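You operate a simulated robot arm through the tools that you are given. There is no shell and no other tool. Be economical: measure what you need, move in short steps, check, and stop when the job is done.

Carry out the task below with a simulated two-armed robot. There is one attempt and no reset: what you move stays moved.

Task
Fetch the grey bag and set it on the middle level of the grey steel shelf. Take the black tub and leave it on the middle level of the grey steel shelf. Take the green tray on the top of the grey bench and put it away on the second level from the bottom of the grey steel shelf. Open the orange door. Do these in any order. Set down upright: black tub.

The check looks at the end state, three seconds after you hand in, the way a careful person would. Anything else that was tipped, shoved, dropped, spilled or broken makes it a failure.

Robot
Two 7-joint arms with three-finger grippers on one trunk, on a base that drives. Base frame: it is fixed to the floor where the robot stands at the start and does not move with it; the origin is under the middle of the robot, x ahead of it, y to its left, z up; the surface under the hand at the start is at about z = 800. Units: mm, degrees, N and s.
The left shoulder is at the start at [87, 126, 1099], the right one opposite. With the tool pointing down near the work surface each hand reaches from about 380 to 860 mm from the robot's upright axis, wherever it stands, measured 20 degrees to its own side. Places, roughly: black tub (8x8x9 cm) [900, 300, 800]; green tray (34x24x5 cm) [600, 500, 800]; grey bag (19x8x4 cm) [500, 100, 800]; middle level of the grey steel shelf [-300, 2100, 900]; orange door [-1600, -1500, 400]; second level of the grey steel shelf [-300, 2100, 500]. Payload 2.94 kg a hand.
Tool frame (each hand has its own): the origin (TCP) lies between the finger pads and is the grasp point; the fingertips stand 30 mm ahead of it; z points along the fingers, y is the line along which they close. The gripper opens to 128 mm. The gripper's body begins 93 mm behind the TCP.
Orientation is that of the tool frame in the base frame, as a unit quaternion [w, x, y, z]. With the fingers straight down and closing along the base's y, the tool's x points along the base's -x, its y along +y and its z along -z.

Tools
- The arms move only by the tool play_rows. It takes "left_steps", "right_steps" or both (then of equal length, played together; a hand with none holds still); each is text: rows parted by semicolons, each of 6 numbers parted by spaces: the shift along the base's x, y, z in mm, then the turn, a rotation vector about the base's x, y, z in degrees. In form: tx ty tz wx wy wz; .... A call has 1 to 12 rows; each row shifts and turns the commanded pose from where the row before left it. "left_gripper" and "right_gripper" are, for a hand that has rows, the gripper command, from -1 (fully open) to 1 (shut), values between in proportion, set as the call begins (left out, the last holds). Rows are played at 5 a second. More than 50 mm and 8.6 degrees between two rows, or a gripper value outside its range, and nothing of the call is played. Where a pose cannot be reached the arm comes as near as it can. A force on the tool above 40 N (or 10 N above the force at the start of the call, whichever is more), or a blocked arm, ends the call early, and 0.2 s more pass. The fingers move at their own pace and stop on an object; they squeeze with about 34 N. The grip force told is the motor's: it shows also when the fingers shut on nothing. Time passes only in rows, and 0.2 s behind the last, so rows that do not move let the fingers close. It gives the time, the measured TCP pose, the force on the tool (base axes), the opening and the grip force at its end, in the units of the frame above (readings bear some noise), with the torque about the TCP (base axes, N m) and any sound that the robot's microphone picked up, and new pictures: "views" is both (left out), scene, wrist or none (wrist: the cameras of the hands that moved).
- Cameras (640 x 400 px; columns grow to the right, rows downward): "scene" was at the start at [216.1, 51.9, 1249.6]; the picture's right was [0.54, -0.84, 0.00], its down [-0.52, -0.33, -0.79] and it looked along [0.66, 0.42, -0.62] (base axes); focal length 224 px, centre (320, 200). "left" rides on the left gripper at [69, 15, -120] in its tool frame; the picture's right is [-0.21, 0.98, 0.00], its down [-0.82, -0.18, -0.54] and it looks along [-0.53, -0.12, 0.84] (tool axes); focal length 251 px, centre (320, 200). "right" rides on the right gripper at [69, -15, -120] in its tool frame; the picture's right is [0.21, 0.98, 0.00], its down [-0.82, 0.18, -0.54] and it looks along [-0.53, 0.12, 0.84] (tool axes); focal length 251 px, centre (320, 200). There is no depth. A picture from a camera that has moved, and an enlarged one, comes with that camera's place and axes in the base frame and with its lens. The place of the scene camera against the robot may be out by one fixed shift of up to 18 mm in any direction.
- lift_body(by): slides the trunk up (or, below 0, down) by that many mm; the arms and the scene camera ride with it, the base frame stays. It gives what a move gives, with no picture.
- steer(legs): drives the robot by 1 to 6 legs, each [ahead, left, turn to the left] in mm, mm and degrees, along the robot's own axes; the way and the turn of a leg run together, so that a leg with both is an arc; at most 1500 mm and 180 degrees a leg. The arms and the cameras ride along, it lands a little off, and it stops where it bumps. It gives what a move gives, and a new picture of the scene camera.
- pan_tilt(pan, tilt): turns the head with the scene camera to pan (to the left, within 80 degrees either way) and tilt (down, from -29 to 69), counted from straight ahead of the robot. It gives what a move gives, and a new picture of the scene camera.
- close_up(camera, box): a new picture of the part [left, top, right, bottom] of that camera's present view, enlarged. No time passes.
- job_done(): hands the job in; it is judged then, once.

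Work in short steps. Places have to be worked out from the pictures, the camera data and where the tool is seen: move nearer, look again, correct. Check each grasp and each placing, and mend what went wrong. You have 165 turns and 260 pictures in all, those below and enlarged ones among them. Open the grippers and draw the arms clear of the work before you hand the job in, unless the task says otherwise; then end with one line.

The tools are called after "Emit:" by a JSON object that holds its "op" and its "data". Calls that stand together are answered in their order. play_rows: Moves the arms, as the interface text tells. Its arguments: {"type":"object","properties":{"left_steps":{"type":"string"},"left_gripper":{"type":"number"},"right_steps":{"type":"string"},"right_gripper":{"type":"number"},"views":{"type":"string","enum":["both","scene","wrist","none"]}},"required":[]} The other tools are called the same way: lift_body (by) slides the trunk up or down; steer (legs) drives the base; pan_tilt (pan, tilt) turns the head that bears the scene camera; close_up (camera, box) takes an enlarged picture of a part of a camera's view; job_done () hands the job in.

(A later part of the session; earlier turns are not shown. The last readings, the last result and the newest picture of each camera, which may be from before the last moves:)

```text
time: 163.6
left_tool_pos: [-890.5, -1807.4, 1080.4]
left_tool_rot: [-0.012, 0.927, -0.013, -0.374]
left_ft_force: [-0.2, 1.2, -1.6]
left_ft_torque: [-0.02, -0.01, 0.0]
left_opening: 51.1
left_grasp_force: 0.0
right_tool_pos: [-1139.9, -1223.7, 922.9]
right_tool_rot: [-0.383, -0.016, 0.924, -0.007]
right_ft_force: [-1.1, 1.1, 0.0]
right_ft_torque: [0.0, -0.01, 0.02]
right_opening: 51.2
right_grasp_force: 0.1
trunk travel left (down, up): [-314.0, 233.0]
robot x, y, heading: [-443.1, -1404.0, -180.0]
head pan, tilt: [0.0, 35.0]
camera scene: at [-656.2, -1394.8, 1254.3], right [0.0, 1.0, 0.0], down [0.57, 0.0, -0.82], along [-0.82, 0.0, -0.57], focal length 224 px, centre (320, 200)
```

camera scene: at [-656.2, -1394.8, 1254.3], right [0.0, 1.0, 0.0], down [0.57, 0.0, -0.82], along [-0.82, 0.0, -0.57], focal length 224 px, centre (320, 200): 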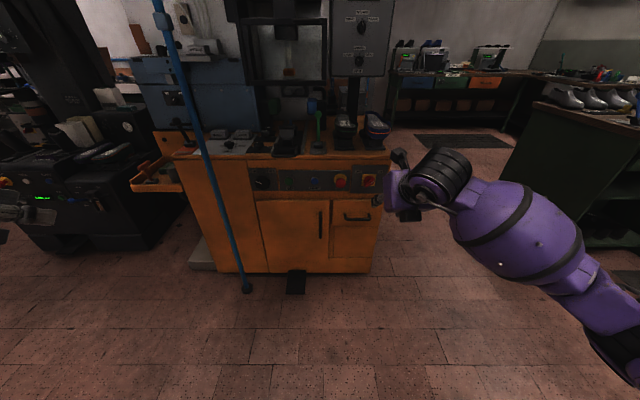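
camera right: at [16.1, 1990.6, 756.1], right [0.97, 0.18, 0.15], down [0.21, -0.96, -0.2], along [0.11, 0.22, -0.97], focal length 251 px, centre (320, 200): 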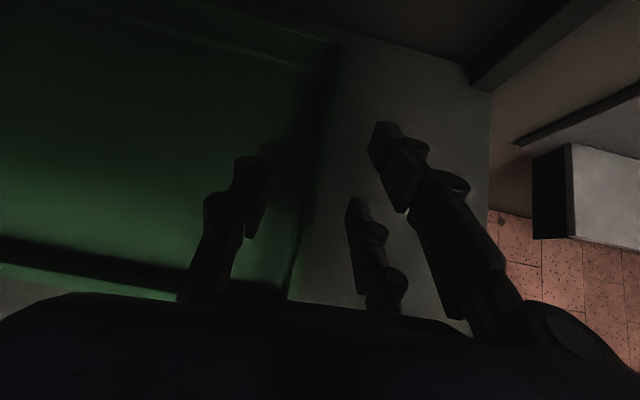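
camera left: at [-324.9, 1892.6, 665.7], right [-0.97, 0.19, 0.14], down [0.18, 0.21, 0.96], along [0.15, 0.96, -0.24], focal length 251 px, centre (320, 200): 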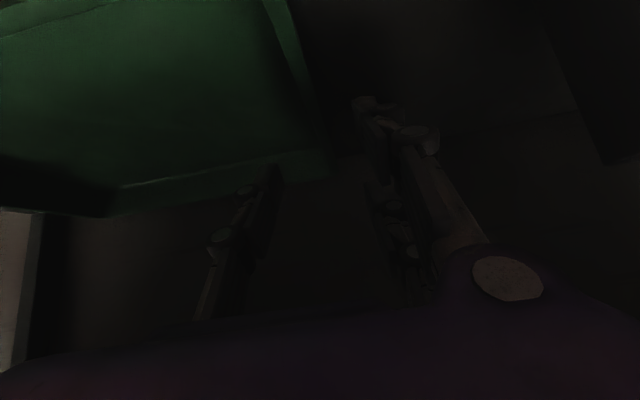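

Next I'll lower the trunk and move so the handle lies ahead-right of the robot.

Emit:
{"op": "lift_body", "data": {"by": -280}}

Emit:
{"op": "steer", "data": {"legs": [[150, 150, 0]]}}

Emit:
{"op": "pan_tilt", "data": {"pan": -10, "tilt": 30}}

```text
time: 166.5
left_tool_pos: [-890.1, -1808.6, 797.6]
left_tool_rot: [-0.012, 0.927, -0.012, -0.374]
left_ft_force: [-0.3, -0.2, -0.5]
left_ft_torque: [0.02, 0.01, 0.01]
left_opening: 51.3
left_grasp_force: 0.1
right_tool_pos: [-1138.8, -1223.2, 643.6]
right_tool_rot: [-0.382, -0.016, 0.924, -0.008]
right_ft_force: [-0.7, -0.4, 0.0]
right_ft_torque: [-0.01, -0.02, 0.03]
right_opening: 51.2
right_grasp_force: 0.1
trunk travel left (down, up): [-34.0, 513.0]
robot x, y, heading: [-446.9, -1399.4, -180.0]
head pan, tilt: [0.0, 35.0]
```

```text
time: 168.4
left_tool_pos: [-1039.7, -1958.4, 799.3]
left_tool_rot: [-0.012, 0.928, -0.013, -0.373]
left_ft_force: [0.2, -0.3, 0.6]
left_ft_torque: [-0.01, 0.0, -0.01]
left_opening: 51.1
left_grasp_force: 0.0
right_tool_pos: [-1288.5, -1374.4, 643.9]
right_tool_rot: [-0.382, -0.015, 0.924, -0.007]
right_ft_force: [-0.2, 1.1, 0.2]
right_ft_torque: [-0.06, -0.02, 0.02]
right_opening: 51.0
right_grasp_force: 0.2
trunk travel left (down, up): [-34.0, 513.0]
robot x, y, heading: [-595.9, -1550.4, -180.2]
head pan, tilt: [0.0, 35.0]
camera scene: at [-899.4, -1546.0, 953.1], right [0.0, 1.0, 0.0], down [0.57, 0.0, -0.82], along [-0.82, 0.0, -0.57], focal length 224 px, centre (320, 200)
```

scene: 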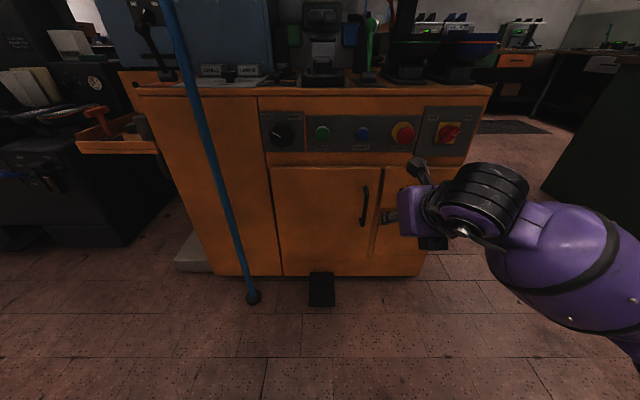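

```text
time: 169.2
left_tool_pos: [-1040.2, -1957.8, 799.1]
left_tool_rot: [-0.011, 0.927, -0.012, -0.374]
left_ft_force: [-0.1, -1.2, 0.2]
left_ft_torque: [0.0, 0.04, 0.02]
left_opening: 51.4
left_grasp_force: 0.0
right_tool_pos: [-1287.6, -1373.8, 642.9]
right_tool_rot: [-0.382, -0.015, 0.924, -0.007]
right_ft_force: [-0.1, -0.3, 0.1]
right_ft_torque: [-0.01, 0.0, 0.0]
right_opening: 51.2
right_grasp_force: 0.1
trunk travel left (down, up): [-34.0, 513.0]
robot x, y, heading: [-599.0, -1554.6, -179.9]
head pan, tilt: [-10.0, 30.0]
camera scene: at [-900.2, -1530.2, 960.9], right [0.17, 0.98, 0.0], down [0.49, -0.09, -0.87], along [-0.85, 0.15, -0.5], focal length 224 px, centre (320, 200)
```

scene: 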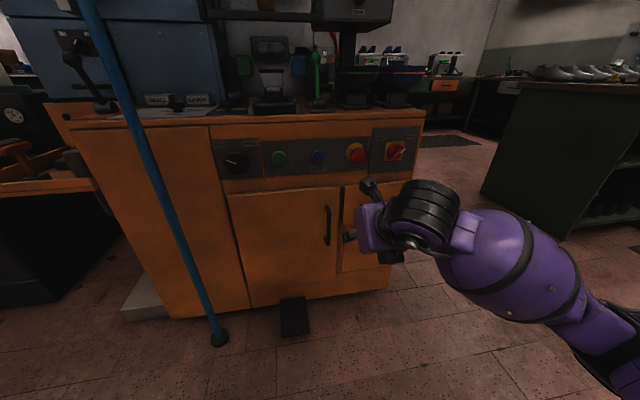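

Triangulation puts the handle near x≈-1555, y≈-1391, z 375–550. I'll drive 170 ahead and lower the right hand in front of it with the fingers opened.

Emit:
{"op": "steer", "data": {"legs": [[165, 0, 0]]}}

Emit:
{"op": "play_rows", "data": {"right_steps": "0 -4 -32 0 0 0;0 -4 -32 0 0 0;0 -4 -32 0 0 0;0 -3 -32 0 0 0;0 0 -32 0 0 0;0 0 0 0 0 0", "right_gripper": -0.3}}

```text
time: 170.6
left_tool_pos: [-1202.9, -1958.1, 797.7]
left_tool_rot: [-0.011, 0.928, -0.012, -0.373]
left_ft_force: [-0.8, -0.1, 0.4]
left_ft_torque: [0.0, 0.01, -0.02]
left_opening: 51.2
left_grasp_force: 0.0
right_tool_pos: [-1451.2, -1373.9, 643.4]
right_tool_rot: [-0.382, -0.015, 0.924, -0.006]
right_ft_force: [-1.0, -0.6, -0.1]
right_ft_torque: [-0.02, -0.03, 0.02]
right_opening: 50.9
right_grasp_force: 0.0
trunk travel left (down, up): [-34.0, 513.0]
robot x, y, heading: [-758.0, -1551.2, -180.2]
head pan, tilt: [-10.0, 30.0]
camera scene: at [-1063.7, -1530.2, 960.8], right [0.17, 0.98, 0.0], down [0.49, -0.09, -0.87], along [-0.85, 0.15, -0.5], focal length 224 px, centre (320, 200)
```

scene: 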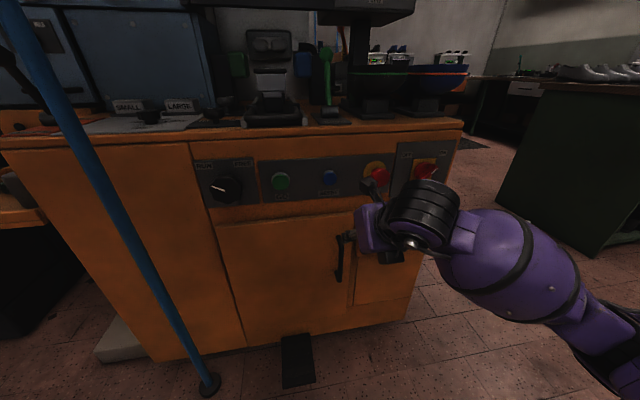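

```text
time: 172.0
left_tool_pos: [-1202.8, -1958.9, 798.4]
left_tool_rot: [-0.013, 0.927, -0.013, -0.374]
left_ft_force: [-0.4, -0.1, 0.2]
left_ft_torque: [0.02, -0.02, 0.01]
left_opening: 51.4
left_grasp_force: 0.2
right_tool_pos: [-1450.7, -1389.5, 483.1]
right_tool_rot: [-0.382, -0.015, 0.924, -0.007]
right_ft_force: [0.1, -0.8, 0.4]
right_ft_torque: [-0.02, 0.02, 0.01]
right_opening: 83.1
right_grasp_force: 0.0
trunk travel left (down, up): [-34.0, 513.0]
robot x, y, heading: [-755.9, -1553.9, -179.8]
head pan, tilt: [-10.0, 30.0]
camera scene: at [-1063.4, -1530.2, 961.0], right [0.17, 0.98, 0.0], down [0.49, -0.09, -0.87], along [-0.85, 0.15, -0.5], focal length 224 px, centre (320, 200)
camera right: at [-1416.5, -1401.9, 616.0], right [-0.18, 0.97, 0.15], down [0.96, 0.21, -0.2], along [-0.22, 0.11, -0.97], focal length 251 px, centre (320, 200)
```

scene: 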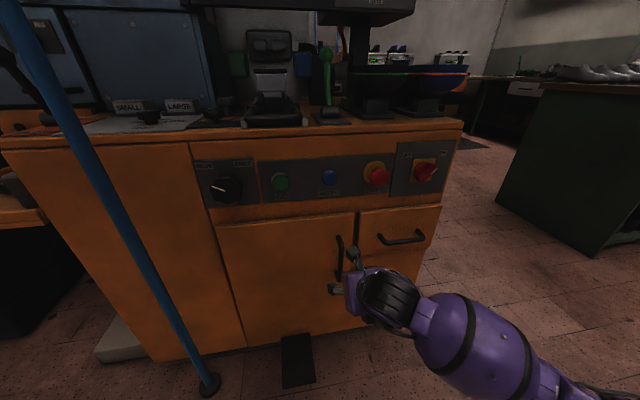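
right: 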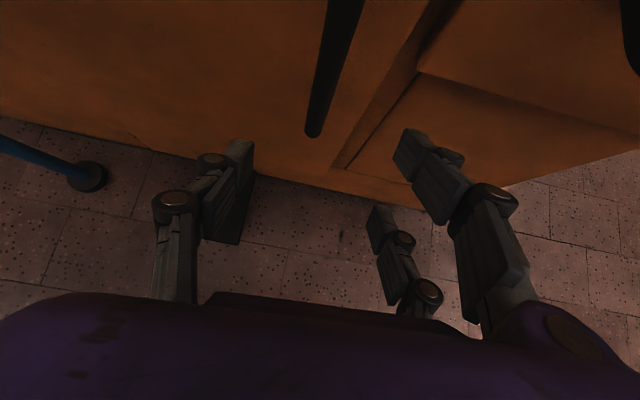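

The handle bar is at y≈-1395, spanning z≈345–550. I'll advance to put the bar between the fingers.

Emit:
{"op": "play_rows", "data": {"right_steps": "-20 -1 -6 0 0 0;-20 -1 -6 0 0 0;-20 -1 -6 0 0 0;-20 -1 -6 0 0 0;-10 -1 -4 0 0 0;0 0 0 0 0 0"}}

```text
time: 173.0
left_tool_pos: [-1201.7, -1958.1, 800.0]
left_tool_rot: [-0.012, 0.927, -0.012, -0.375]
left_ft_force: [-0.1, -0.3, 0.7]
left_ft_torque: [-0.02, -0.04, 0.0]
left_opening: 51.3
left_grasp_force: 0.1
right_tool_pos: [-1524.4, -1396.4, 460.9]
right_tool_rot: [-0.379, -0.015, 0.925, -0.01]
right_ft_force: [20.3, -2.0, 10.8]
right_ft_torque: [0.69, 0.79, -1.33]
right_opening: 88.3
right_grasp_force: 3.5
trunk travel left (down, up): [-34.0, 513.0]
robot x, y, heading: [-759.8, -1550.8, 180.2]
head pan, tilt: [-10.0, 30.0]
stopped in row 5 (right hand): the force on the tool passed its limit at 51 N (the readings are from after the stop); the commanded pose is now the measured one
camera scene: at [-1061.2, -1530.2, 961.6], right [0.17, 0.98, 0.0], down [0.49, -0.09, -0.87], along [-0.85, 0.15, -0.5], focal length 224 px, centre (320, 200)
camera right: at [-1490.3, -1407.4, 594.1], right [-0.19, 0.97, 0.14], down [0.96, 0.21, -0.19], along [-0.22, 0.1, -0.97], focal length 251 px, centre (320, 200)
```

scene: 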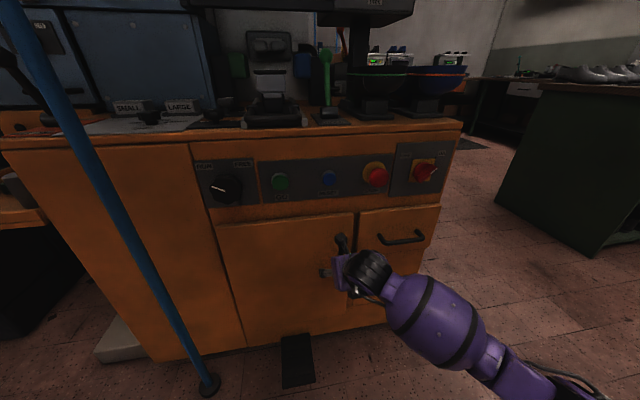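
right: 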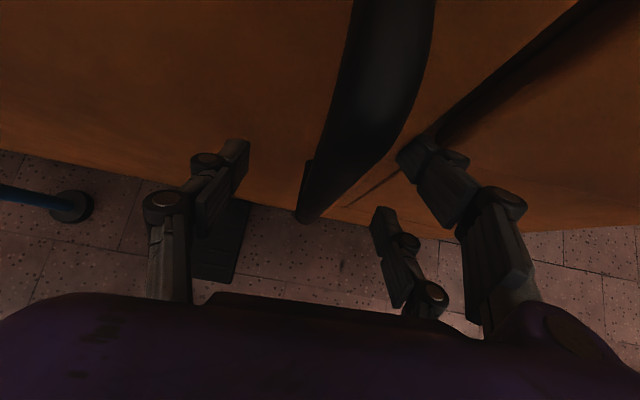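

The fingertips touched the door face, so it sits nearer than estimated, and the bar is between the fingers. I'll back off 6 mm and close on it.

Emit:
{"op": "play_rows", "data": {"right_steps": "6 0 0 0 0 0;0 0 0 0 0 0", "views": "none"}}

Emit:
{"op": "play_rows", "data": {"right_steps": "0 0 0 0 0 0;0 0 0 0 0 0;0 0 0 0 0 0;0 0 0 0 0 0", "right_gripper": 1, "views": "wrist"}}

```text
time: 173.6
left_tool_pos: [-1203.9, -1958.4, 798.5]
left_tool_rot: [-0.011, 0.927, -0.012, -0.374]
left_ft_force: [0.2, 0.4, -0.6]
left_ft_torque: [0.02, -0.01, 0.0]
left_opening: 51.1
left_grasp_force: 0.0
right_tool_pos: [-1520.3, -1394.1, 458.7]
right_tool_rot: [-0.377, -0.014, 0.926, -0.008]
right_ft_force: [0.1, 0.8, -0.5]
right_ft_torque: [-0.02, 0.01, -0.06]
right_opening: 83.4
right_grasp_force: 0.6
trunk travel left (down, up): [-34.0, 513.0]
robot x, y, heading: [-759.6, -1553.1, 180.1]
head pan, tilt: [-10.0, 30.0]
```

```text
time: 174.2
left_tool_pos: [-1202.7, -1955.3, 799.2]
left_tool_rot: [-0.014, 0.927, -0.016, -0.375]
left_ft_force: [0.6, 0.1, -0.3]
left_ft_torque: [0.01, 0.02, -0.01]
left_opening: 51.0
left_grasp_force: 0.0
right_tool_pos: [-1520.2, -1380.1, 459.5]
right_tool_rot: [-0.378, -0.004, 0.926, 0.003]
right_ft_force: [8.3, 5.6, 6.0]
right_ft_torque: [-0.37, 0.03, -2.03]
right_opening: 51.4
right_grasp_force: 33.9
trunk travel left (down, up): [-34.0, 513.0]
robot x, y, heading: [-755.6, -1548.2, 179.7]
head pan, tilt: [-10.0, 30.0]
stopped in row 2 (right hand): the force on the tool passed its limit at 45 N (the readings are from after the stop); the commanded pose is now the measured one
camera right: at [-1487.0, -1394.2, 592.7], right [-0.16, 0.97, 0.16], down [0.96, 0.19, -0.19], along [-0.21, 0.12, -0.97], focal length 251 px, centre (320, 200)
```

right: 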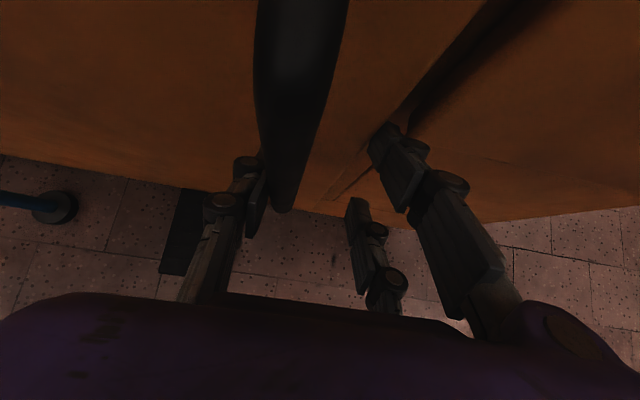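

The left finger met the bar first and pushed the hand sideways. I'll shift the hand toward the bar while it closes.

Emit:
{"op": "play_rows", "data": {"right_steps": "0 -5 0 0 0 0;0 -5 0 0 0 0;0 -4 0 0 0 0;0 0 0 0 0 0;0 0 0 0 0 0", "right_gripper": 1, "views": "both"}}

```text
time: 174.8
left_tool_pos: [-1205.5, -1954.4, 798.9]
left_tool_rot: [-0.014, 0.927, -0.016, -0.374]
left_ft_force: [0.0, -0.1, -0.4]
left_ft_torque: [0.0, -0.03, -0.02]
left_opening: 51.0
left_grasp_force: 0.1
right_tool_pos: [-1520.3, -1377.8, 459.5]
right_tool_rot: [-0.377, 0.001, 0.926, 0.01]
right_ft_force: [8.5, -1.6, 6.0]
right_ft_torque: [-0.39, -0.07, -2.23]
right_opening: 50.9
right_grasp_force: 45.0
trunk travel left (down, up): [-34.0, 513.0]
robot x, y, heading: [-756.3, -1549.2, 179.6]
head pan, tilt: [-10.0, 30.0]
stopped in row 2 (right hand): the force on the tool passed its limit at 43 N (the readings are from after the stop); the commanded pose is now the measured one
camera scene: at [-1061.7, -1527.1, 961.2], right [0.18, 0.98, 0.0], down [0.49, -0.09, -0.87], along [-0.85, 0.16, -0.5], focal length 224 px, centre (320, 200)
camera right: at [-1487.8, -1396.2, 592.4], right [-0.14, 0.98, 0.17], down [0.97, 0.17, -0.18], along [-0.21, 0.13, -0.97], focal length 251 px, centre (320, 200)
```

scene: 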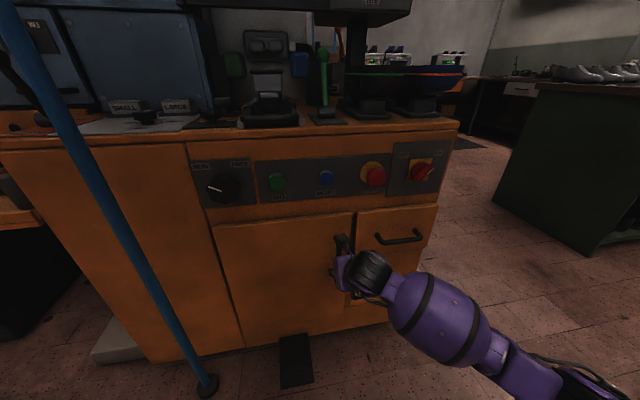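
right: 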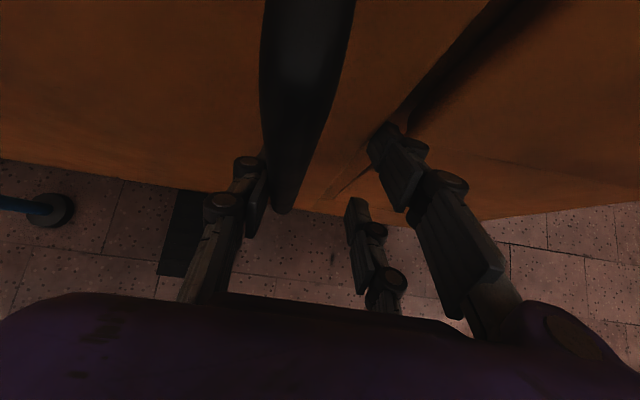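

The right fingertip is caught on the door's edge in the gap beside the drawer. I'll open, back out 16 mm, recentre on the bar and close again.

Emit:
{"op": "play_rows", "data": {"right_steps": "0 0 0 0 0 0;0 0 0 0 0 0;8 -5 0 0 0 0;8 -8 0 0 0 0;0 -6 0 0 0 0;0 0 0 0 0 0", "right_gripper": -0.2, "views": "wrist"}}

```text
time: 176.2
left_tool_pos: [-1204.5, -1954.0, 798.9]
left_tool_rot: [-0.014, 0.927, -0.017, -0.374]
left_ft_force: [0.5, -0.2, -0.2]
left_ft_torque: [-0.01, 0.01, 0.02]
left_opening: 51.2
left_grasp_force: 0.0
right_tool_pos: [-1505.9, -1398.9, 457.8]
right_tool_rot: [-0.377, -0.001, 0.926, 0.01]
right_ft_force: [-0.4, 0.1, 0.2]
right_ft_torque: [-0.03, 0.02, -0.01]
right_opening: 76.9
right_grasp_force: 0.1
trunk travel left (down, up): [-34.0, 513.0]
robot x, y, heading: [-759.7, -1552.3, 179.5]
head pan, tilt: [-10.0, 30.0]
camera right: at [-1472.5, -1415.9, 591.0], right [-0.15, 0.97, 0.17], down [0.97, 0.18, -0.18], along [-0.21, 0.14, -0.97], focal length 251 px, centre (320, 200)
```

right: 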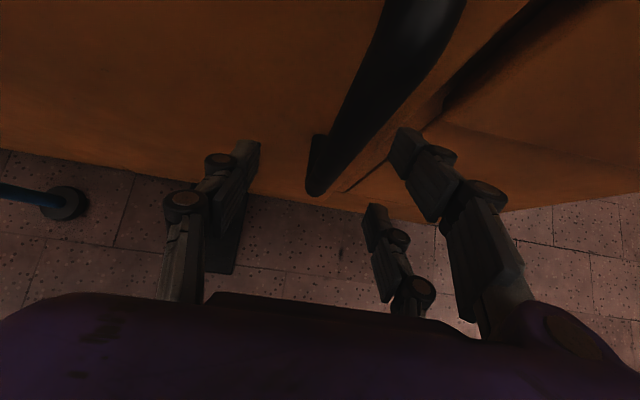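

Triangulating again, the bar is at x≈-1515, y≈-1396, z≈400–585. I'll rise 32 mm to grip nearer its middle, then close.

Emit:
{"op": "play_rows", "data": {"right_steps": "0 1 16 0 0 0;-6 1 16 0 0 0;0 0 0 0 0 0", "views": "none"}}

Emit:
{"op": "play_rows", "data": {"right_steps": "0 0 0 0 0 0;0 0 0 0 0 0;0 0 0 0 0 0;0 0 0 0 0 0", "right_gripper": 1, "views": "wrist"}}

```text
time: 177.0
left_tool_pos: [-1205.6, -1955.0, 799.1]
left_tool_rot: [-0.013, 0.928, -0.016, -0.373]
left_ft_force: [0.1, 0.0, 0.5]
left_ft_torque: [0.01, 0.0, -0.01]
left_opening: 51.2
left_grasp_force: 0.0
right_tool_pos: [-1510.1, -1397.1, 489.4]
right_tool_rot: [-0.374, -0.001, 0.927, 0.01]
right_ft_force: [16.8, -0.2, -6.4]
right_ft_torque: [-0.15, -0.13, -0.66]
right_opening: 78.6
right_grasp_force: 1.3
trunk travel left (down, up): [-34.0, 513.0]
robot x, y, heading: [-754.8, -1549.6, 179.8]
head pan, tilt: [-10.0, 30.0]
```

```text
time: 177.4
left_tool_pos: [-1204.3, -1952.2, 800.4]
left_tool_rot: [-0.014, 0.927, -0.018, -0.374]
left_ft_force: [0.6, -0.6, -0.2]
left_ft_torque: [0.0, 0.0, 0.04]
left_opening: 51.2
left_grasp_force: 0.1
right_tool_pos: [-1507.2, -1391.7, 490.6]
right_tool_rot: [-0.374, 0.004, 0.927, 0.014]
right_ft_force: [25.4, 6.6, 11.1]
right_ft_torque: [-0.19, 0.7, -2.17]
right_opening: 32.2
right_grasp_force: 17.4
trunk travel left (down, up): [-34.0, 513.0]
robot x, y, heading: [-755.3, -1553.2, 179.3]
head pan, tilt: [-10.0, 30.0]
stopped in row 2 (right hand): the force on the tool passed its limit at 47 N (the readings are from after the stop); the commanded pose is now the measured one
camera right: at [-1475.6, -1407.9, 623.0], right [-0.14, 0.98, 0.17], down [0.97, 0.17, -0.18], along [-0.2, 0.14, -0.97], focal length 251 px, centre (320, 200)
```

right: 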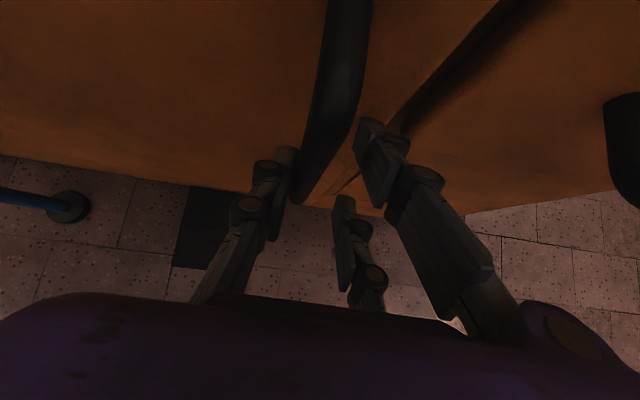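

The fingers are nearly on the bar, with the tips lightly touching the door. I'll back off 6 mm and let them finish closing.

Emit:
{"op": "play_rows", "data": {"right_steps": "6 -3 0 0 0 0;0 0 0 0 0 0;0 0 0 0 0 0;0 0 0 0 0 0", "right_gripper": 1, "views": "wrist"}}

```text
time: 178.4
left_tool_pos: [-1206.0, -1953.7, 797.7]
left_tool_rot: [-0.015, 0.927, -0.017, -0.374]
left_ft_force: [-1.0, 0.8, 0.5]
left_ft_torque: [0.0, 0.0, -0.03]
left_opening: 51.3
left_grasp_force: 0.1
right_tool_pos: [-1504.7, -1399.3, 489.0]
right_tool_rot: [-0.375, 0.0, 0.927, 0.01]
right_ft_force: [-10.7, -32.3, -3.5]
right_ft_torque: [-0.96, -0.07, 0.21]
right_opening: 13.4
right_grasp_force: 39.4
trunk travel left (down, up): [-34.0, 513.0]
robot x, y, heading: [-757.4, -1548.8, 179.4]
head pan, tilt: [-10.0, 30.0]
camera right: at [-1472.1, -1416.6, 622.1], right [-0.15, 0.97, 0.17], down [0.97, 0.18, -0.18], along [-0.2, 0.14, -0.97], focal length 251 px, centre (320, 200)
```

right: 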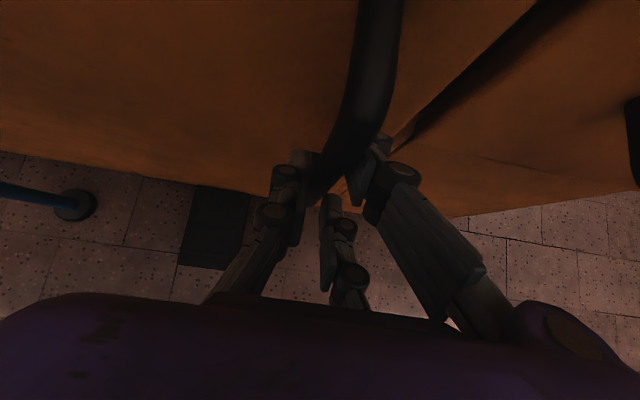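

The bar is gripped at a 13 mm opening. I'll pull the door along its arc gently, about 10° first.

Emit:
{"op": "play_rows", "data": {"right_steps": "5 -5 0 0 0 0;10 -2 0 0 0 0;12 -2 0 0 0 0;13 -4 0 0 0 0;13 -4 0 0 0 0;0 0 0 0 0 0", "views": "both"}}

```text
time: 179.8
left_tool_pos: [-1205.5, -1955.2, 798.5]
left_tool_rot: [-0.015, 0.927, -0.017, -0.373]
left_ft_force: [-1.4, 0.2, 0.0]
left_ft_torque: [-0.02, 0.01, 0.0]
left_opening: 51.3
left_grasp_force: 0.1
right_tool_pos: [-1451.7, -1414.6, 488.8]
right_tool_rot: [-0.375, 0.001, 0.927, 0.012]
right_ft_force: [-12.2, -26.2, -4.0]
right_ft_torque: [-1.98, 1.26, -0.26]
right_opening: 13.1
right_grasp_force: 40.1
trunk travel left (down, up): [-34.0, 513.0]
robot x, y, heading: [-758.3, -1550.1, 179.3]
head pan, tilt: [-10.0, 30.0]
camera scene: at [-1063.0, -1527.0, 960.7], right [0.18, 0.98, 0.0], down [0.49, -0.09, -0.87], along [-0.85, 0.16, -0.5], focal length 224 px, centre (320, 200)
camera right: at [-1419.4, -1431.0, 622.2], right [-0.14, 0.98, 0.17], down [0.97, 0.17, -0.18], along [-0.21, 0.14, -0.97], focal length 251 px, centre (320, 200)
```

scene: 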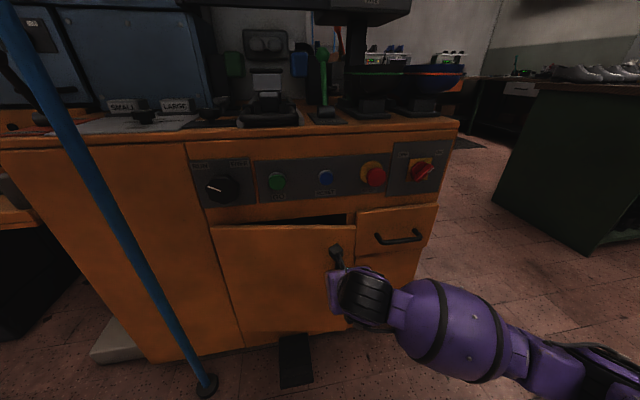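
right: 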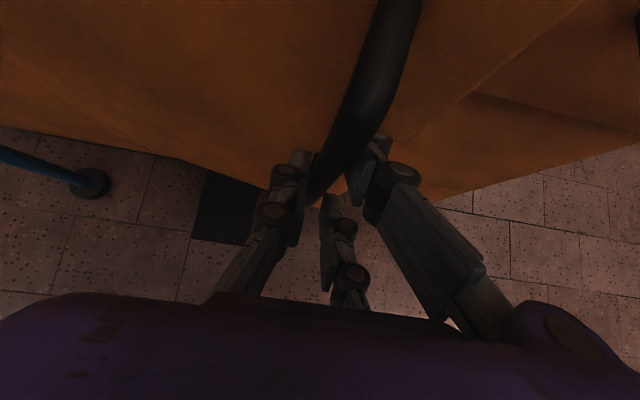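

The door is opening. I'll continue along the arc with a little more -y to relieve the side force.

Emit:
{"op": "play_rows", "data": {"right_steps": "0 -6 0 0 0 0;12 -6 0 0 0 0;12 -6 0 0 0 0;12 -7 0 0 0 0;12 -7 0 0 0 0;12 -8 0 0 0 0;12 -8 0 0 0 0;11 -8 0 0 0 0;0 0 0 0 0 0", "views": "both"}}

```text
time: 181.3
left_tool_pos: [-1205.1, -1952.6, 798.7]
left_tool_rot: [-0.015, 0.927, -0.018, -0.373]
left_ft_force: [-0.4, 0.0, 0.2]
left_ft_torque: [0.0, 0.01, -0.03]
left_opening: 51.2
left_grasp_force: 0.2
right_tool_pos: [-1384.5, -1450.5, 487.2]
right_tool_rot: [-0.373, 0.005, 0.928, 0.019]
right_ft_force: [4.6, 5.5, 10.4]
right_ft_torque: [-0.07, -0.97, -0.04]
right_opening: 14.8
right_grasp_force: 39.5
trunk travel left (down, up): [-34.0, 513.0]
robot x, y, heading: [-755.8, -1551.7, 179.2]
head pan, tilt: [-10.0, 30.0]
stopped in row 7 (right hand): the force on the tool passed its limit at 41 N (the readings are from after the stop); the commanded pose is now the measured one
camera scene: at [-1061.2, -1524.8, 961.2], right [0.18, 0.98, 0.0], down [0.49, -0.09, -0.87], along [-0.85, 0.16, -0.5], focal length 224 px, centre (320, 200)
camera right: at [-1352.4, -1469.3, 621.5], right [-0.13, 0.97, 0.18], down [0.97, 0.16, -0.17], along [-0.2, 0.15, -0.97], focal length 251 px, centre (320, 200)
```

scene: 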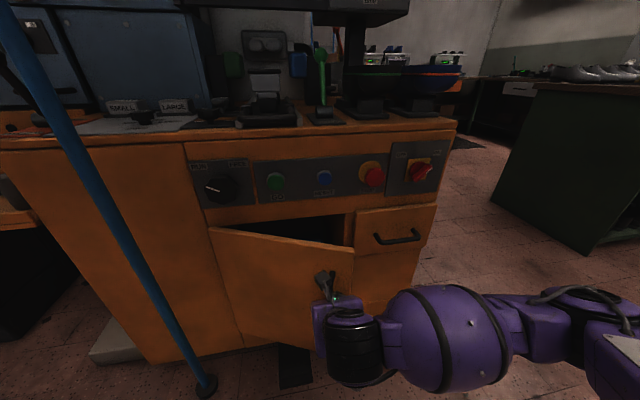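
right: 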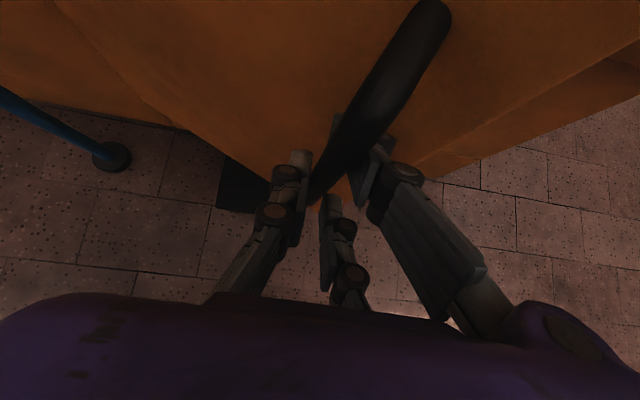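

The door is open about 25°, but the fingertips now bind against it. I'll let go of the handle, back out, and move the closed hand to the right so I can push the door from behind its free edge.

Emit:
{"op": "play_rows", "data": {"right_steps": "0 0 0 0 0 0;0 0 0 0 0 0;20 0 8 0 0 0;30 0 10 0 0 0;30 10 5 0 0 0;20 40 0 0 0 0;0 45 0 0 0 0;0 45 0 0 0 0;0 0 0 0 0 0", "right_gripper": -0.3, "views": "both"}}

```text
time: 183.3
left_tool_pos: [-1205.3, -1951.3, 798.3]
left_tool_rot: [-0.015, 0.927, -0.018, -0.374]
left_ft_force: [-0.8, -0.4, 0.5]
left_ft_torque: [-0.01, 0.02, 0.0]
left_opening: 50.9
left_grasp_force: 0.1
right_tool_pos: [-1344.2, -1331.1, 493.1]
right_tool_rot: [-0.373, 0.004, 0.928, 0.019]
right_ft_force: [0.3, -0.4, -0.3]
right_ft_torque: [0.02, 0.01, -0.03]
right_opening: 83.3
right_grasp_force: 0.1
right hand out of reach, approached as far as the arm can: row 5, 6, 7
trunk travel left (down, up): [-34.0, 513.0]
robot x, y, heading: [-756.1, -1548.7, 179.4]
head pan, tilt: [-10.0, 30.0]
camera scene: at [-1062.2, -1525.5, 960.9], right [0.18, 0.98, 0.0], down [0.49, -0.09, -0.87], along [-0.85, 0.16, -0.5], focal length 224 px, centre (320, 200)
camera right: at [-1312.3, -1349.4, 625.1], right [-0.13, 0.97, 0.18], down [0.97, 0.17, -0.17], along [-0.2, 0.15, -0.97], focal length 251 px, centre (320, 200)
```

scene: 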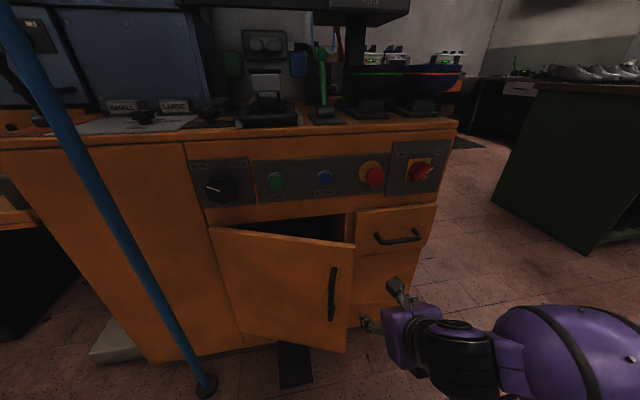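
right: 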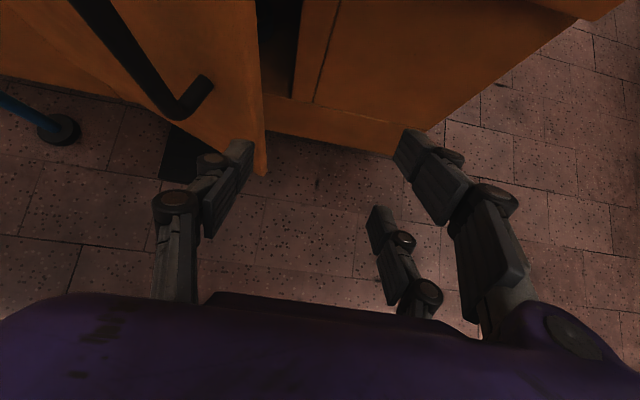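

The door stays put at ~25–30°. I'll close the fingers and slide them forward past the door's free edge.

Emit:
{"op": "play_rows", "data": {"right_steps": "0 0 0 0 0 0;0 0 0 0 0 0;-25 0 0 0 0 0;-25 0 0 0 0 0;-25 0 0 0 0 0;-25 0 0 0 0 0;0 0 0 0 0 0", "right_gripper": 1, "views": "both"}}

```text
time: 184.9
left_tool_pos: [-1205.8, -1952.7, 798.2]
left_tool_rot: [-0.014, 0.927, -0.018, -0.374]
left_ft_force: [-0.4, 0.0, -0.1]
left_ft_torque: [0.02, 0.0, -0.04]
left_opening: 51.1
left_grasp_force: 0.1
right_tool_pos: [-1442.5, -1329.3, 491.6]
right_tool_rot: [-0.372, 0.005, 0.928, 0.02]
right_ft_force: [0.8, 0.0, -0.6]
right_ft_torque: [0.02, -0.03, -0.04]
right_opening: 0.0
right_grasp_force: 3.4
trunk travel left (down, up): [-34.0, 513.0]
robot x, y, heading: [-758.4, -1549.0, 179.6]
head pan, tilt: [-10.0, 30.0]
camera scene: at [-1061.9, -1525.1, 961.0], right [0.18, 0.98, 0.0], down [0.49, -0.09, -0.87], along [-0.85, 0.16, -0.5], focal length 224 px, centre (320, 200)
camera right: at [-1412.1, -1348.9, 624.9], right [-0.13, 0.97, 0.18], down [0.97, 0.16, -0.17], along [-0.2, 0.15, -0.97], focal length 251 px, centre (320, 200)
```

scene: 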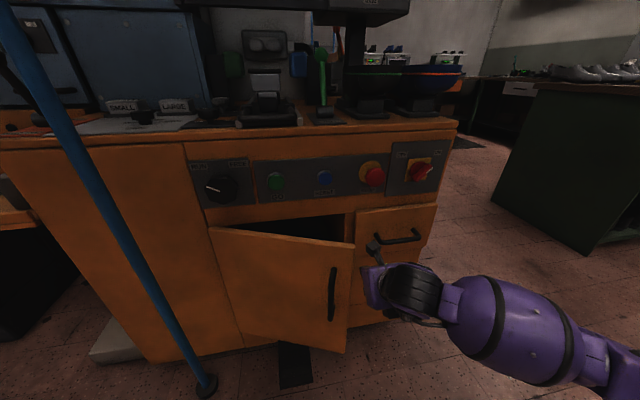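
right: 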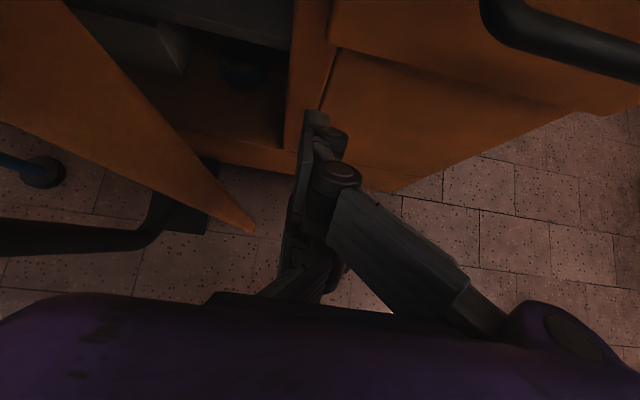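

The closed fingers are past the free edge. I'll push toward -y.

Emit:
{"op": "play_rows", "data": {"right_steps": "0 -12 0 0 0 0;0 -12 0 0 0 0;0 -12 0 0 0 0;0 -12 0 0 0 0;4 -12 0 0 0 0;8 -12 0 0 0 0;8 -12 0 0 0 0;10 -10 0 0 0 0;10 -10 0 0 0 0;0 0 0 0 0 0", "views": "both"}}

```text
time: 185.9
left_tool_pos: [-1206.0, -1949.1, 799.2]
left_tool_rot: [-0.016, 0.927, -0.02, -0.374]
left_ft_force: [-0.1, -0.6, 0.2]
left_ft_torque: [-0.02, -0.02, -0.02]
left_opening: 51.6
left_grasp_force: 0.0
right_tool_pos: [-1442.8, -1362.1, 491.5]
right_tool_rot: [-0.373, 0.013, 0.928, 0.028]
right_ft_force: [3.9, 9.6, 1.7]
right_ft_torque: [-0.59, 0.34, 0.11]
right_opening: 0.0
right_grasp_force: 3.0
trunk travel left (down, up): [-34.0, 513.0]
robot x, y, heading: [-754.2, -1549.7, 179.2]
head pan, tilt: [-10.0, 30.0]
stopped in row 4 (right hand): the force on the tool passed its limit at 47 N (the readings are from after the stop); the commanded pose is now the measured one
camera scene: at [-1061.4, -1523.1, 961.0], right [0.19, 0.98, 0.0], down [0.49, -0.09, -0.87], along [-0.85, 0.16, -0.5], focal length 224 px, centre (320, 200)
camera right: at [-1412.6, -1383.4, 624.7], right [-0.11, 0.98, 0.19], down [0.97, 0.14, -0.17], along [-0.19, 0.17, -0.97], focal length 251 px, centre (320, 200)
```

scene: 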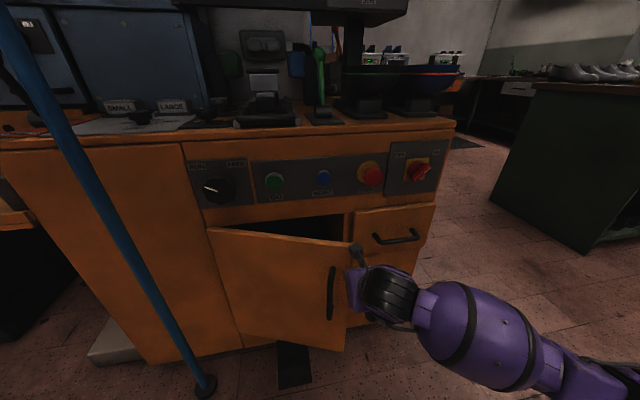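
right: 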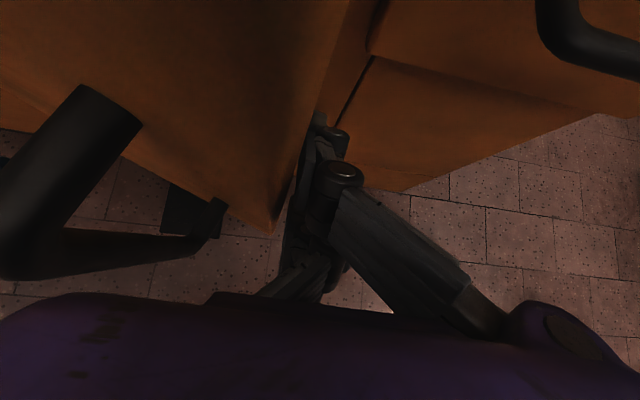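

I'm hitting the edge end-on. I'll back off, yaw the hand so it points leftward behind the door, and then hook it open.

Emit:
{"op": "play_rows", "data": {"right_steps": "0 15 0 0 0 0;0 20 0 0 0 0;0 5 0 0 0 7.5;-3 5 0 0 0 7.5;-3 0 0 0 0 7.5;-3 0 0 0 0 7.5;-3 0 0 0 0 7.5;-3 0 0 0 0 7.5;0 0 0 0 0 0", "views": "both"}}

```text
time: 187.9
left_tool_pos: [-1207.5, -1950.6, 799.4]
left_tool_rot: [-0.016, 0.927, -0.02, -0.373]
left_ft_force: [0.6, -0.7, 0.6]
left_ft_torque: [0.03, 0.0, 0.02]
left_opening: 51.3
left_grasp_force: 0.1
right_tool_pos: [-1458.5, -1319.8, 492.4]
right_tool_rot: [-0.353, -0.345, 0.862, -0.119]
right_ft_force: [0.1, 0.4, 0.1]
right_ft_torque: [-0.01, -0.02, -0.01]
right_opening: 0.0
right_grasp_force: 3.0
trunk travel left (down, up): [-34.0, 513.0]
robot x, y, heading: [-755.9, -1547.8, 179.1]
head pan, tilt: [-10.0, 30.0]
camera scene: at [-1061.7, -1523.7, 961.0], right [0.19, 0.98, 0.0], down [0.49, -0.09, -0.87], along [-0.85, 0.16, -0.5], focal length 224 px, centre (320, 200)
camera right: at [-1421.6, -1311.4, 624.6], right [-0.77, 0.61, 0.19], down [0.58, 0.79, -0.17], along [-0.25, -0.02, -0.97], focal length 251 px, centre (320, 200)
```

scene: 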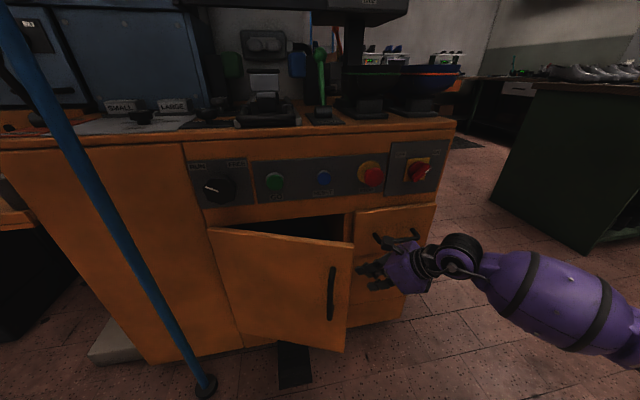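
right: 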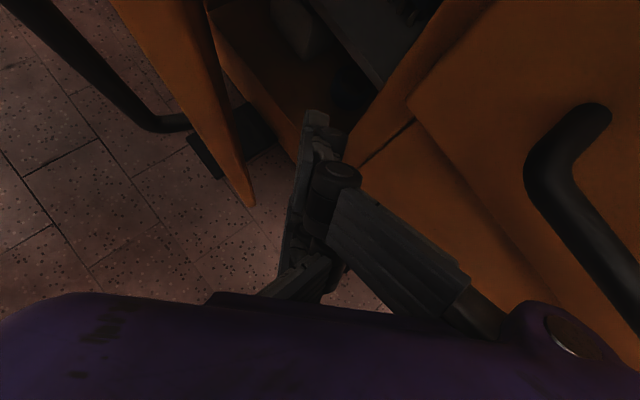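

The fingers now point in behind the door. I'll slide along its inner face, then sweep outward.

Emit:
{"op": "play_rows", "data": {"right_steps": "-8 -13 0 0 0 0;-7 -13 0 0 0 0;-7 -13 0 0 0 0;-6 -13 0 0 0 0;8 -6 0 0 0 0;10 -7 0 0 0 0;10 -7 0 0 0 0;10 -7 0 0 0 0;10 -8 0 0 0 0;0 0 0 0 0 0", "views": "both"}}

```text
time: 189.8
left_tool_pos: [-1207.0, -1947.3, 800.1]
left_tool_rot: [-0.015, 0.927, -0.021, -0.374]
left_ft_force: [0.5, 0.3, -0.3]
left_ft_torque: [-0.03, 0.0, 0.0]
left_opening: 51.3
left_grasp_force: 0.1
right_tool_pos: [-1441.7, -1398.8, 491.9]
right_tool_rot: [-0.351, -0.343, 0.863, -0.116]
right_ft_force: [5.7, 8.8, 4.6]
right_ft_torque: [-0.86, 0.08, 0.6]
right_opening: 0.0
right_grasp_force: 3.1
trunk travel left (down, up): [-34.0, 513.0]
robot x, y, heading: [-760.9, -1546.3, 178.9]
head pan, tilt: [-10.0, 30.0]
stopped in row 9 (right hand): the force on the tool passed its limit at 43 N (the readings are from after the stop); the commanded pose is now the measured one
camera scene: at [-1060.8, -1522.0, 961.1], right [0.19, 0.98, 0.0], down [0.49, -0.1, -0.87], along [-0.85, 0.16, -0.5], focal length 224 px, centre (320, 200)
camera right: at [-1405.3, -1390.3, 623.9], right [-0.77, 0.61, 0.19], down [0.59, 0.79, -0.17], along [-0.25, -0.02, -0.97], focal length 251 px, centre (320, 200)
```

scene: 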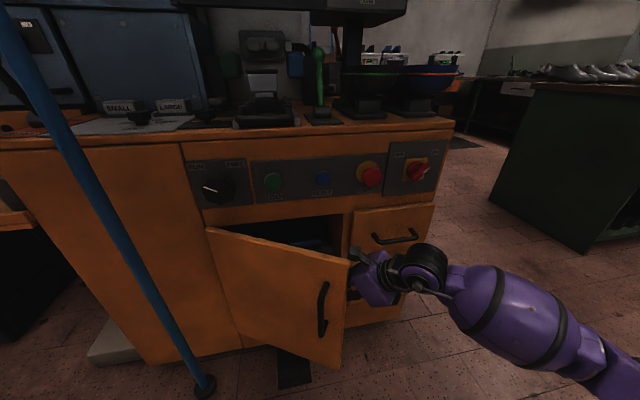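
right: 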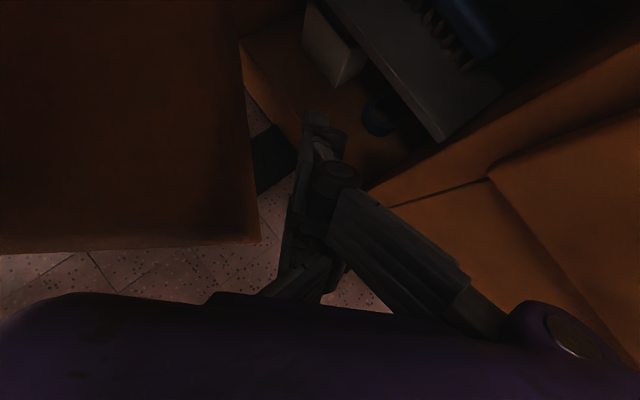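

The door opened further, then the force limit tripped. I'll push more along +x with a smaller -y component.

Emit:
{"op": "play_rows", "data": {"right_steps": "8 0 0 0 0 0;10 -2 0 0 0 0;10 -3 0 0 0 0;10 -4 0 0 0 0;10 -5 0 0 0 0;10 -5 0 0 0 0;0 0 0 0 0 0", "views": "both"}}

```text
time: 191.4
left_tool_pos: [-1208.1, -1949.1, 798.4]
left_tool_rot: [-0.015, 0.927, -0.021, -0.373]
left_ft_force: [-0.2, 0.5, 0.3]
left_ft_torque: [-0.01, 0.04, 0.02]
left_opening: 51.0
left_grasp_force: 0.0
right_tool_pos: [-1383.2, -1418.9, 487.9]
right_tool_rot: [-0.352, -0.344, 0.863, -0.118]
right_ft_force: [0.3, 0.2, 0.0]
right_ft_torque: [0.0, 0.04, 0.01]
right_opening: 0.1
right_grasp_force: 2.9
trunk travel left (down, up): [-34.0, 513.0]
robot x, y, heading: [-759.7, -1550.3, 179.3]
head pan, tilt: [-10.0, 30.0]
camera scene: at [-1061.4, -1522.6, 961.0], right [0.19, 0.98, 0.0], down [0.49, -0.09, -0.87], along [-0.85, 0.16, -0.5], focal length 224 px, centre (320, 200)
camera right: at [-1346.7, -1411.1, 623.1], right [-0.77, 0.61, 0.19], down [0.59, 0.79, -0.17], along [-0.25, -0.02, -0.97], focal length 251 px, centre (320, 200)
```

scene: 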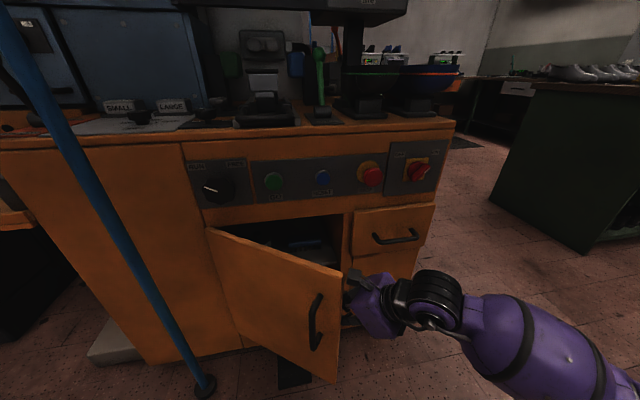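
right: 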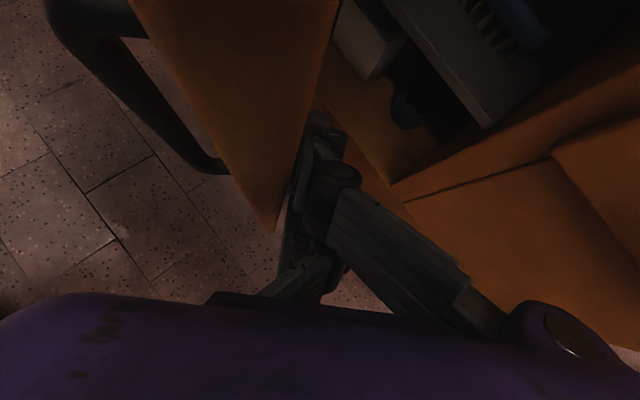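

That works; the door is around 45° now. I'll continue along the arc.

Emit:
{"op": "play_rows", "data": {"right_steps": "9 -6 0 0 0 0;9 -7 0 0 0 0;9 -8 0 0 0 0;9 -9 0 0 0 0;8 -10 0 0 0 0;8 -10 0 0 0 0;7 -11 0 0 0 0;6 -11 0 0 0 0;0 0 0 0 0 0", "views": "both"}}

```text
time: 193.5
left_tool_pos: [-1207.0, -1947.2, 799.3]
left_tool_rot: [-0.015, 0.927, -0.021, -0.373]
left_ft_force: [0.4, -0.2, 0.3]
left_ft_torque: [0.02, -0.04, 0.03]
left_opening: 51.2
left_grasp_force: 0.1
right_tool_pos: [-1316.7, -1491.0, 490.7]
right_tool_rot: [-0.351, -0.344, 0.863, -0.118]
right_ft_force: [11.5, 8.7, 3.0]
right_ft_torque: [-1.09, 1.41, 0.24]
right_opening: 0.0
right_grasp_force: 2.6
trunk travel left (down, up): [-34.0, 513.0]
robot x, y, heading: [-756.1, -1548.0, 179.1]
head pan, tilt: [-10.0, 30.0]
stopped in row 9 (right hand): the force on the tool passed its limit at 41 N (the readings are from after the stop); the commanded pose is now the measured one
camera scene: at [-1059.9, -1521.3, 961.3], right [0.19, 0.98, 0.0], down [0.49, -0.1, -0.87], along [-0.85, 0.17, -0.5], focal length 224 px, centre (320, 200)
camera right: at [-1280.0, -1482.3, 623.7], right [-0.77, 0.61, 0.19], down [0.59, 0.79, -0.17], along [-0.25, -0.02, -0.97], focal length 251 px, centre (320, 200)
```

scene: 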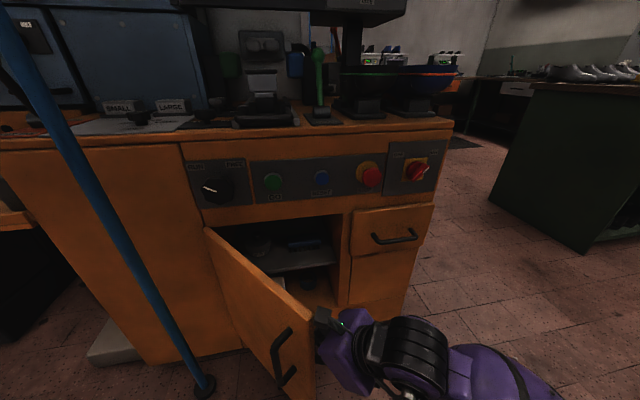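
right: 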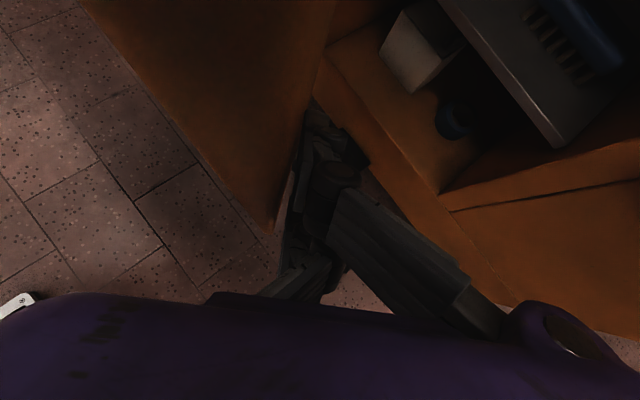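

The door is about 60° open. I'll keep pushing, mainly toward -y.

Emit:
{"op": "play_rows", "data": {"right_steps": "3 -8 0 0 0 0;3 -10 0 0 0 0;3 -10 0 0 0 0;3 -10 0 0 0 0;3 -10 0 0 0 0;2 -10 0 0 0 0;2 -10 0 0 0 0;2 -10 0 0 0 0;2 -10 0 0 0 0;0 0 0 0 0 0", "views": "both"}}

```text
time: 194.0
left_tool_pos: [-1207.8, -1947.5, 797.4]
left_tool_rot: [-0.015, 0.927, -0.021, -0.374]
left_ft_force: [0.3, -0.2, 0.3]
left_ft_torque: [0.02, -0.01, 0.03]
left_opening: 51.3
left_grasp_force: 0.0
right_tool_pos: [-1312.5, -1499.5, 489.5]
right_tool_rot: [-0.349, -0.345, 0.863, -0.117]
right_ft_force: [-1.1, 1.0, -0.5]
right_ft_torque: [0.0, -0.04, 0.02]
right_opening: 0.2
right_grasp_force: 3.1
trunk travel left (down, up): [-34.0, 513.0]
robot x, y, heading: [-754.4, -1549.3, 179.0]
head pan, tilt: [-10.0, 30.0]
stopped in row 2 (right hand): the force on the tool passed its limit at 45 N (the readings are from after the stop); the commanded pose is now the measured one
camera scene: at [-1060.7, -1521.3, 960.9], right [0.19, 0.98, 0.0], down [0.49, -0.1, -0.87], along [-0.85, 0.17, -0.5], focal length 224 px, centre (320, 200)
camera right: at [-1276.5, -1490.7, 622.1], right [-0.77, 0.61, 0.19], down [0.59, 0.79, -0.16], along [-0.24, -0.02, -0.97], focal length 251 px, centre (320, 200)
```

scene: 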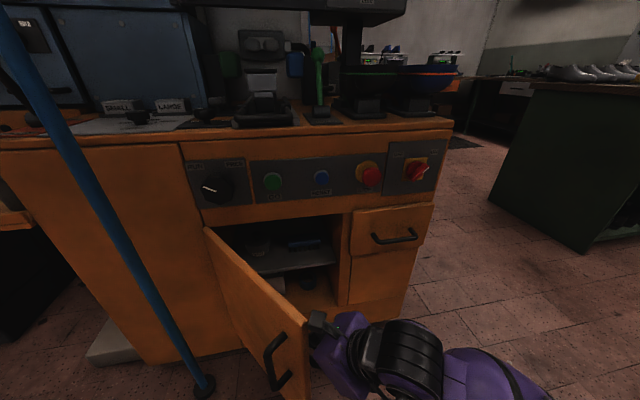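
right: 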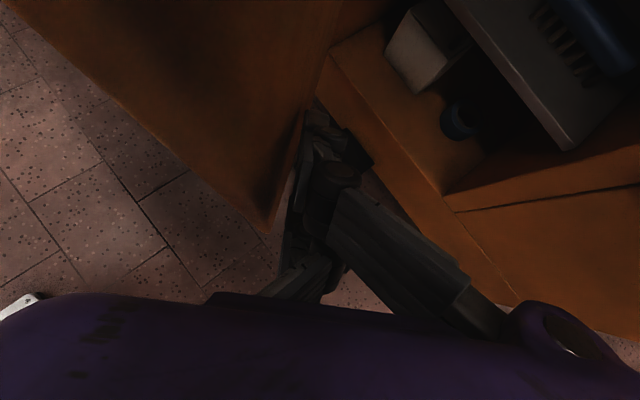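

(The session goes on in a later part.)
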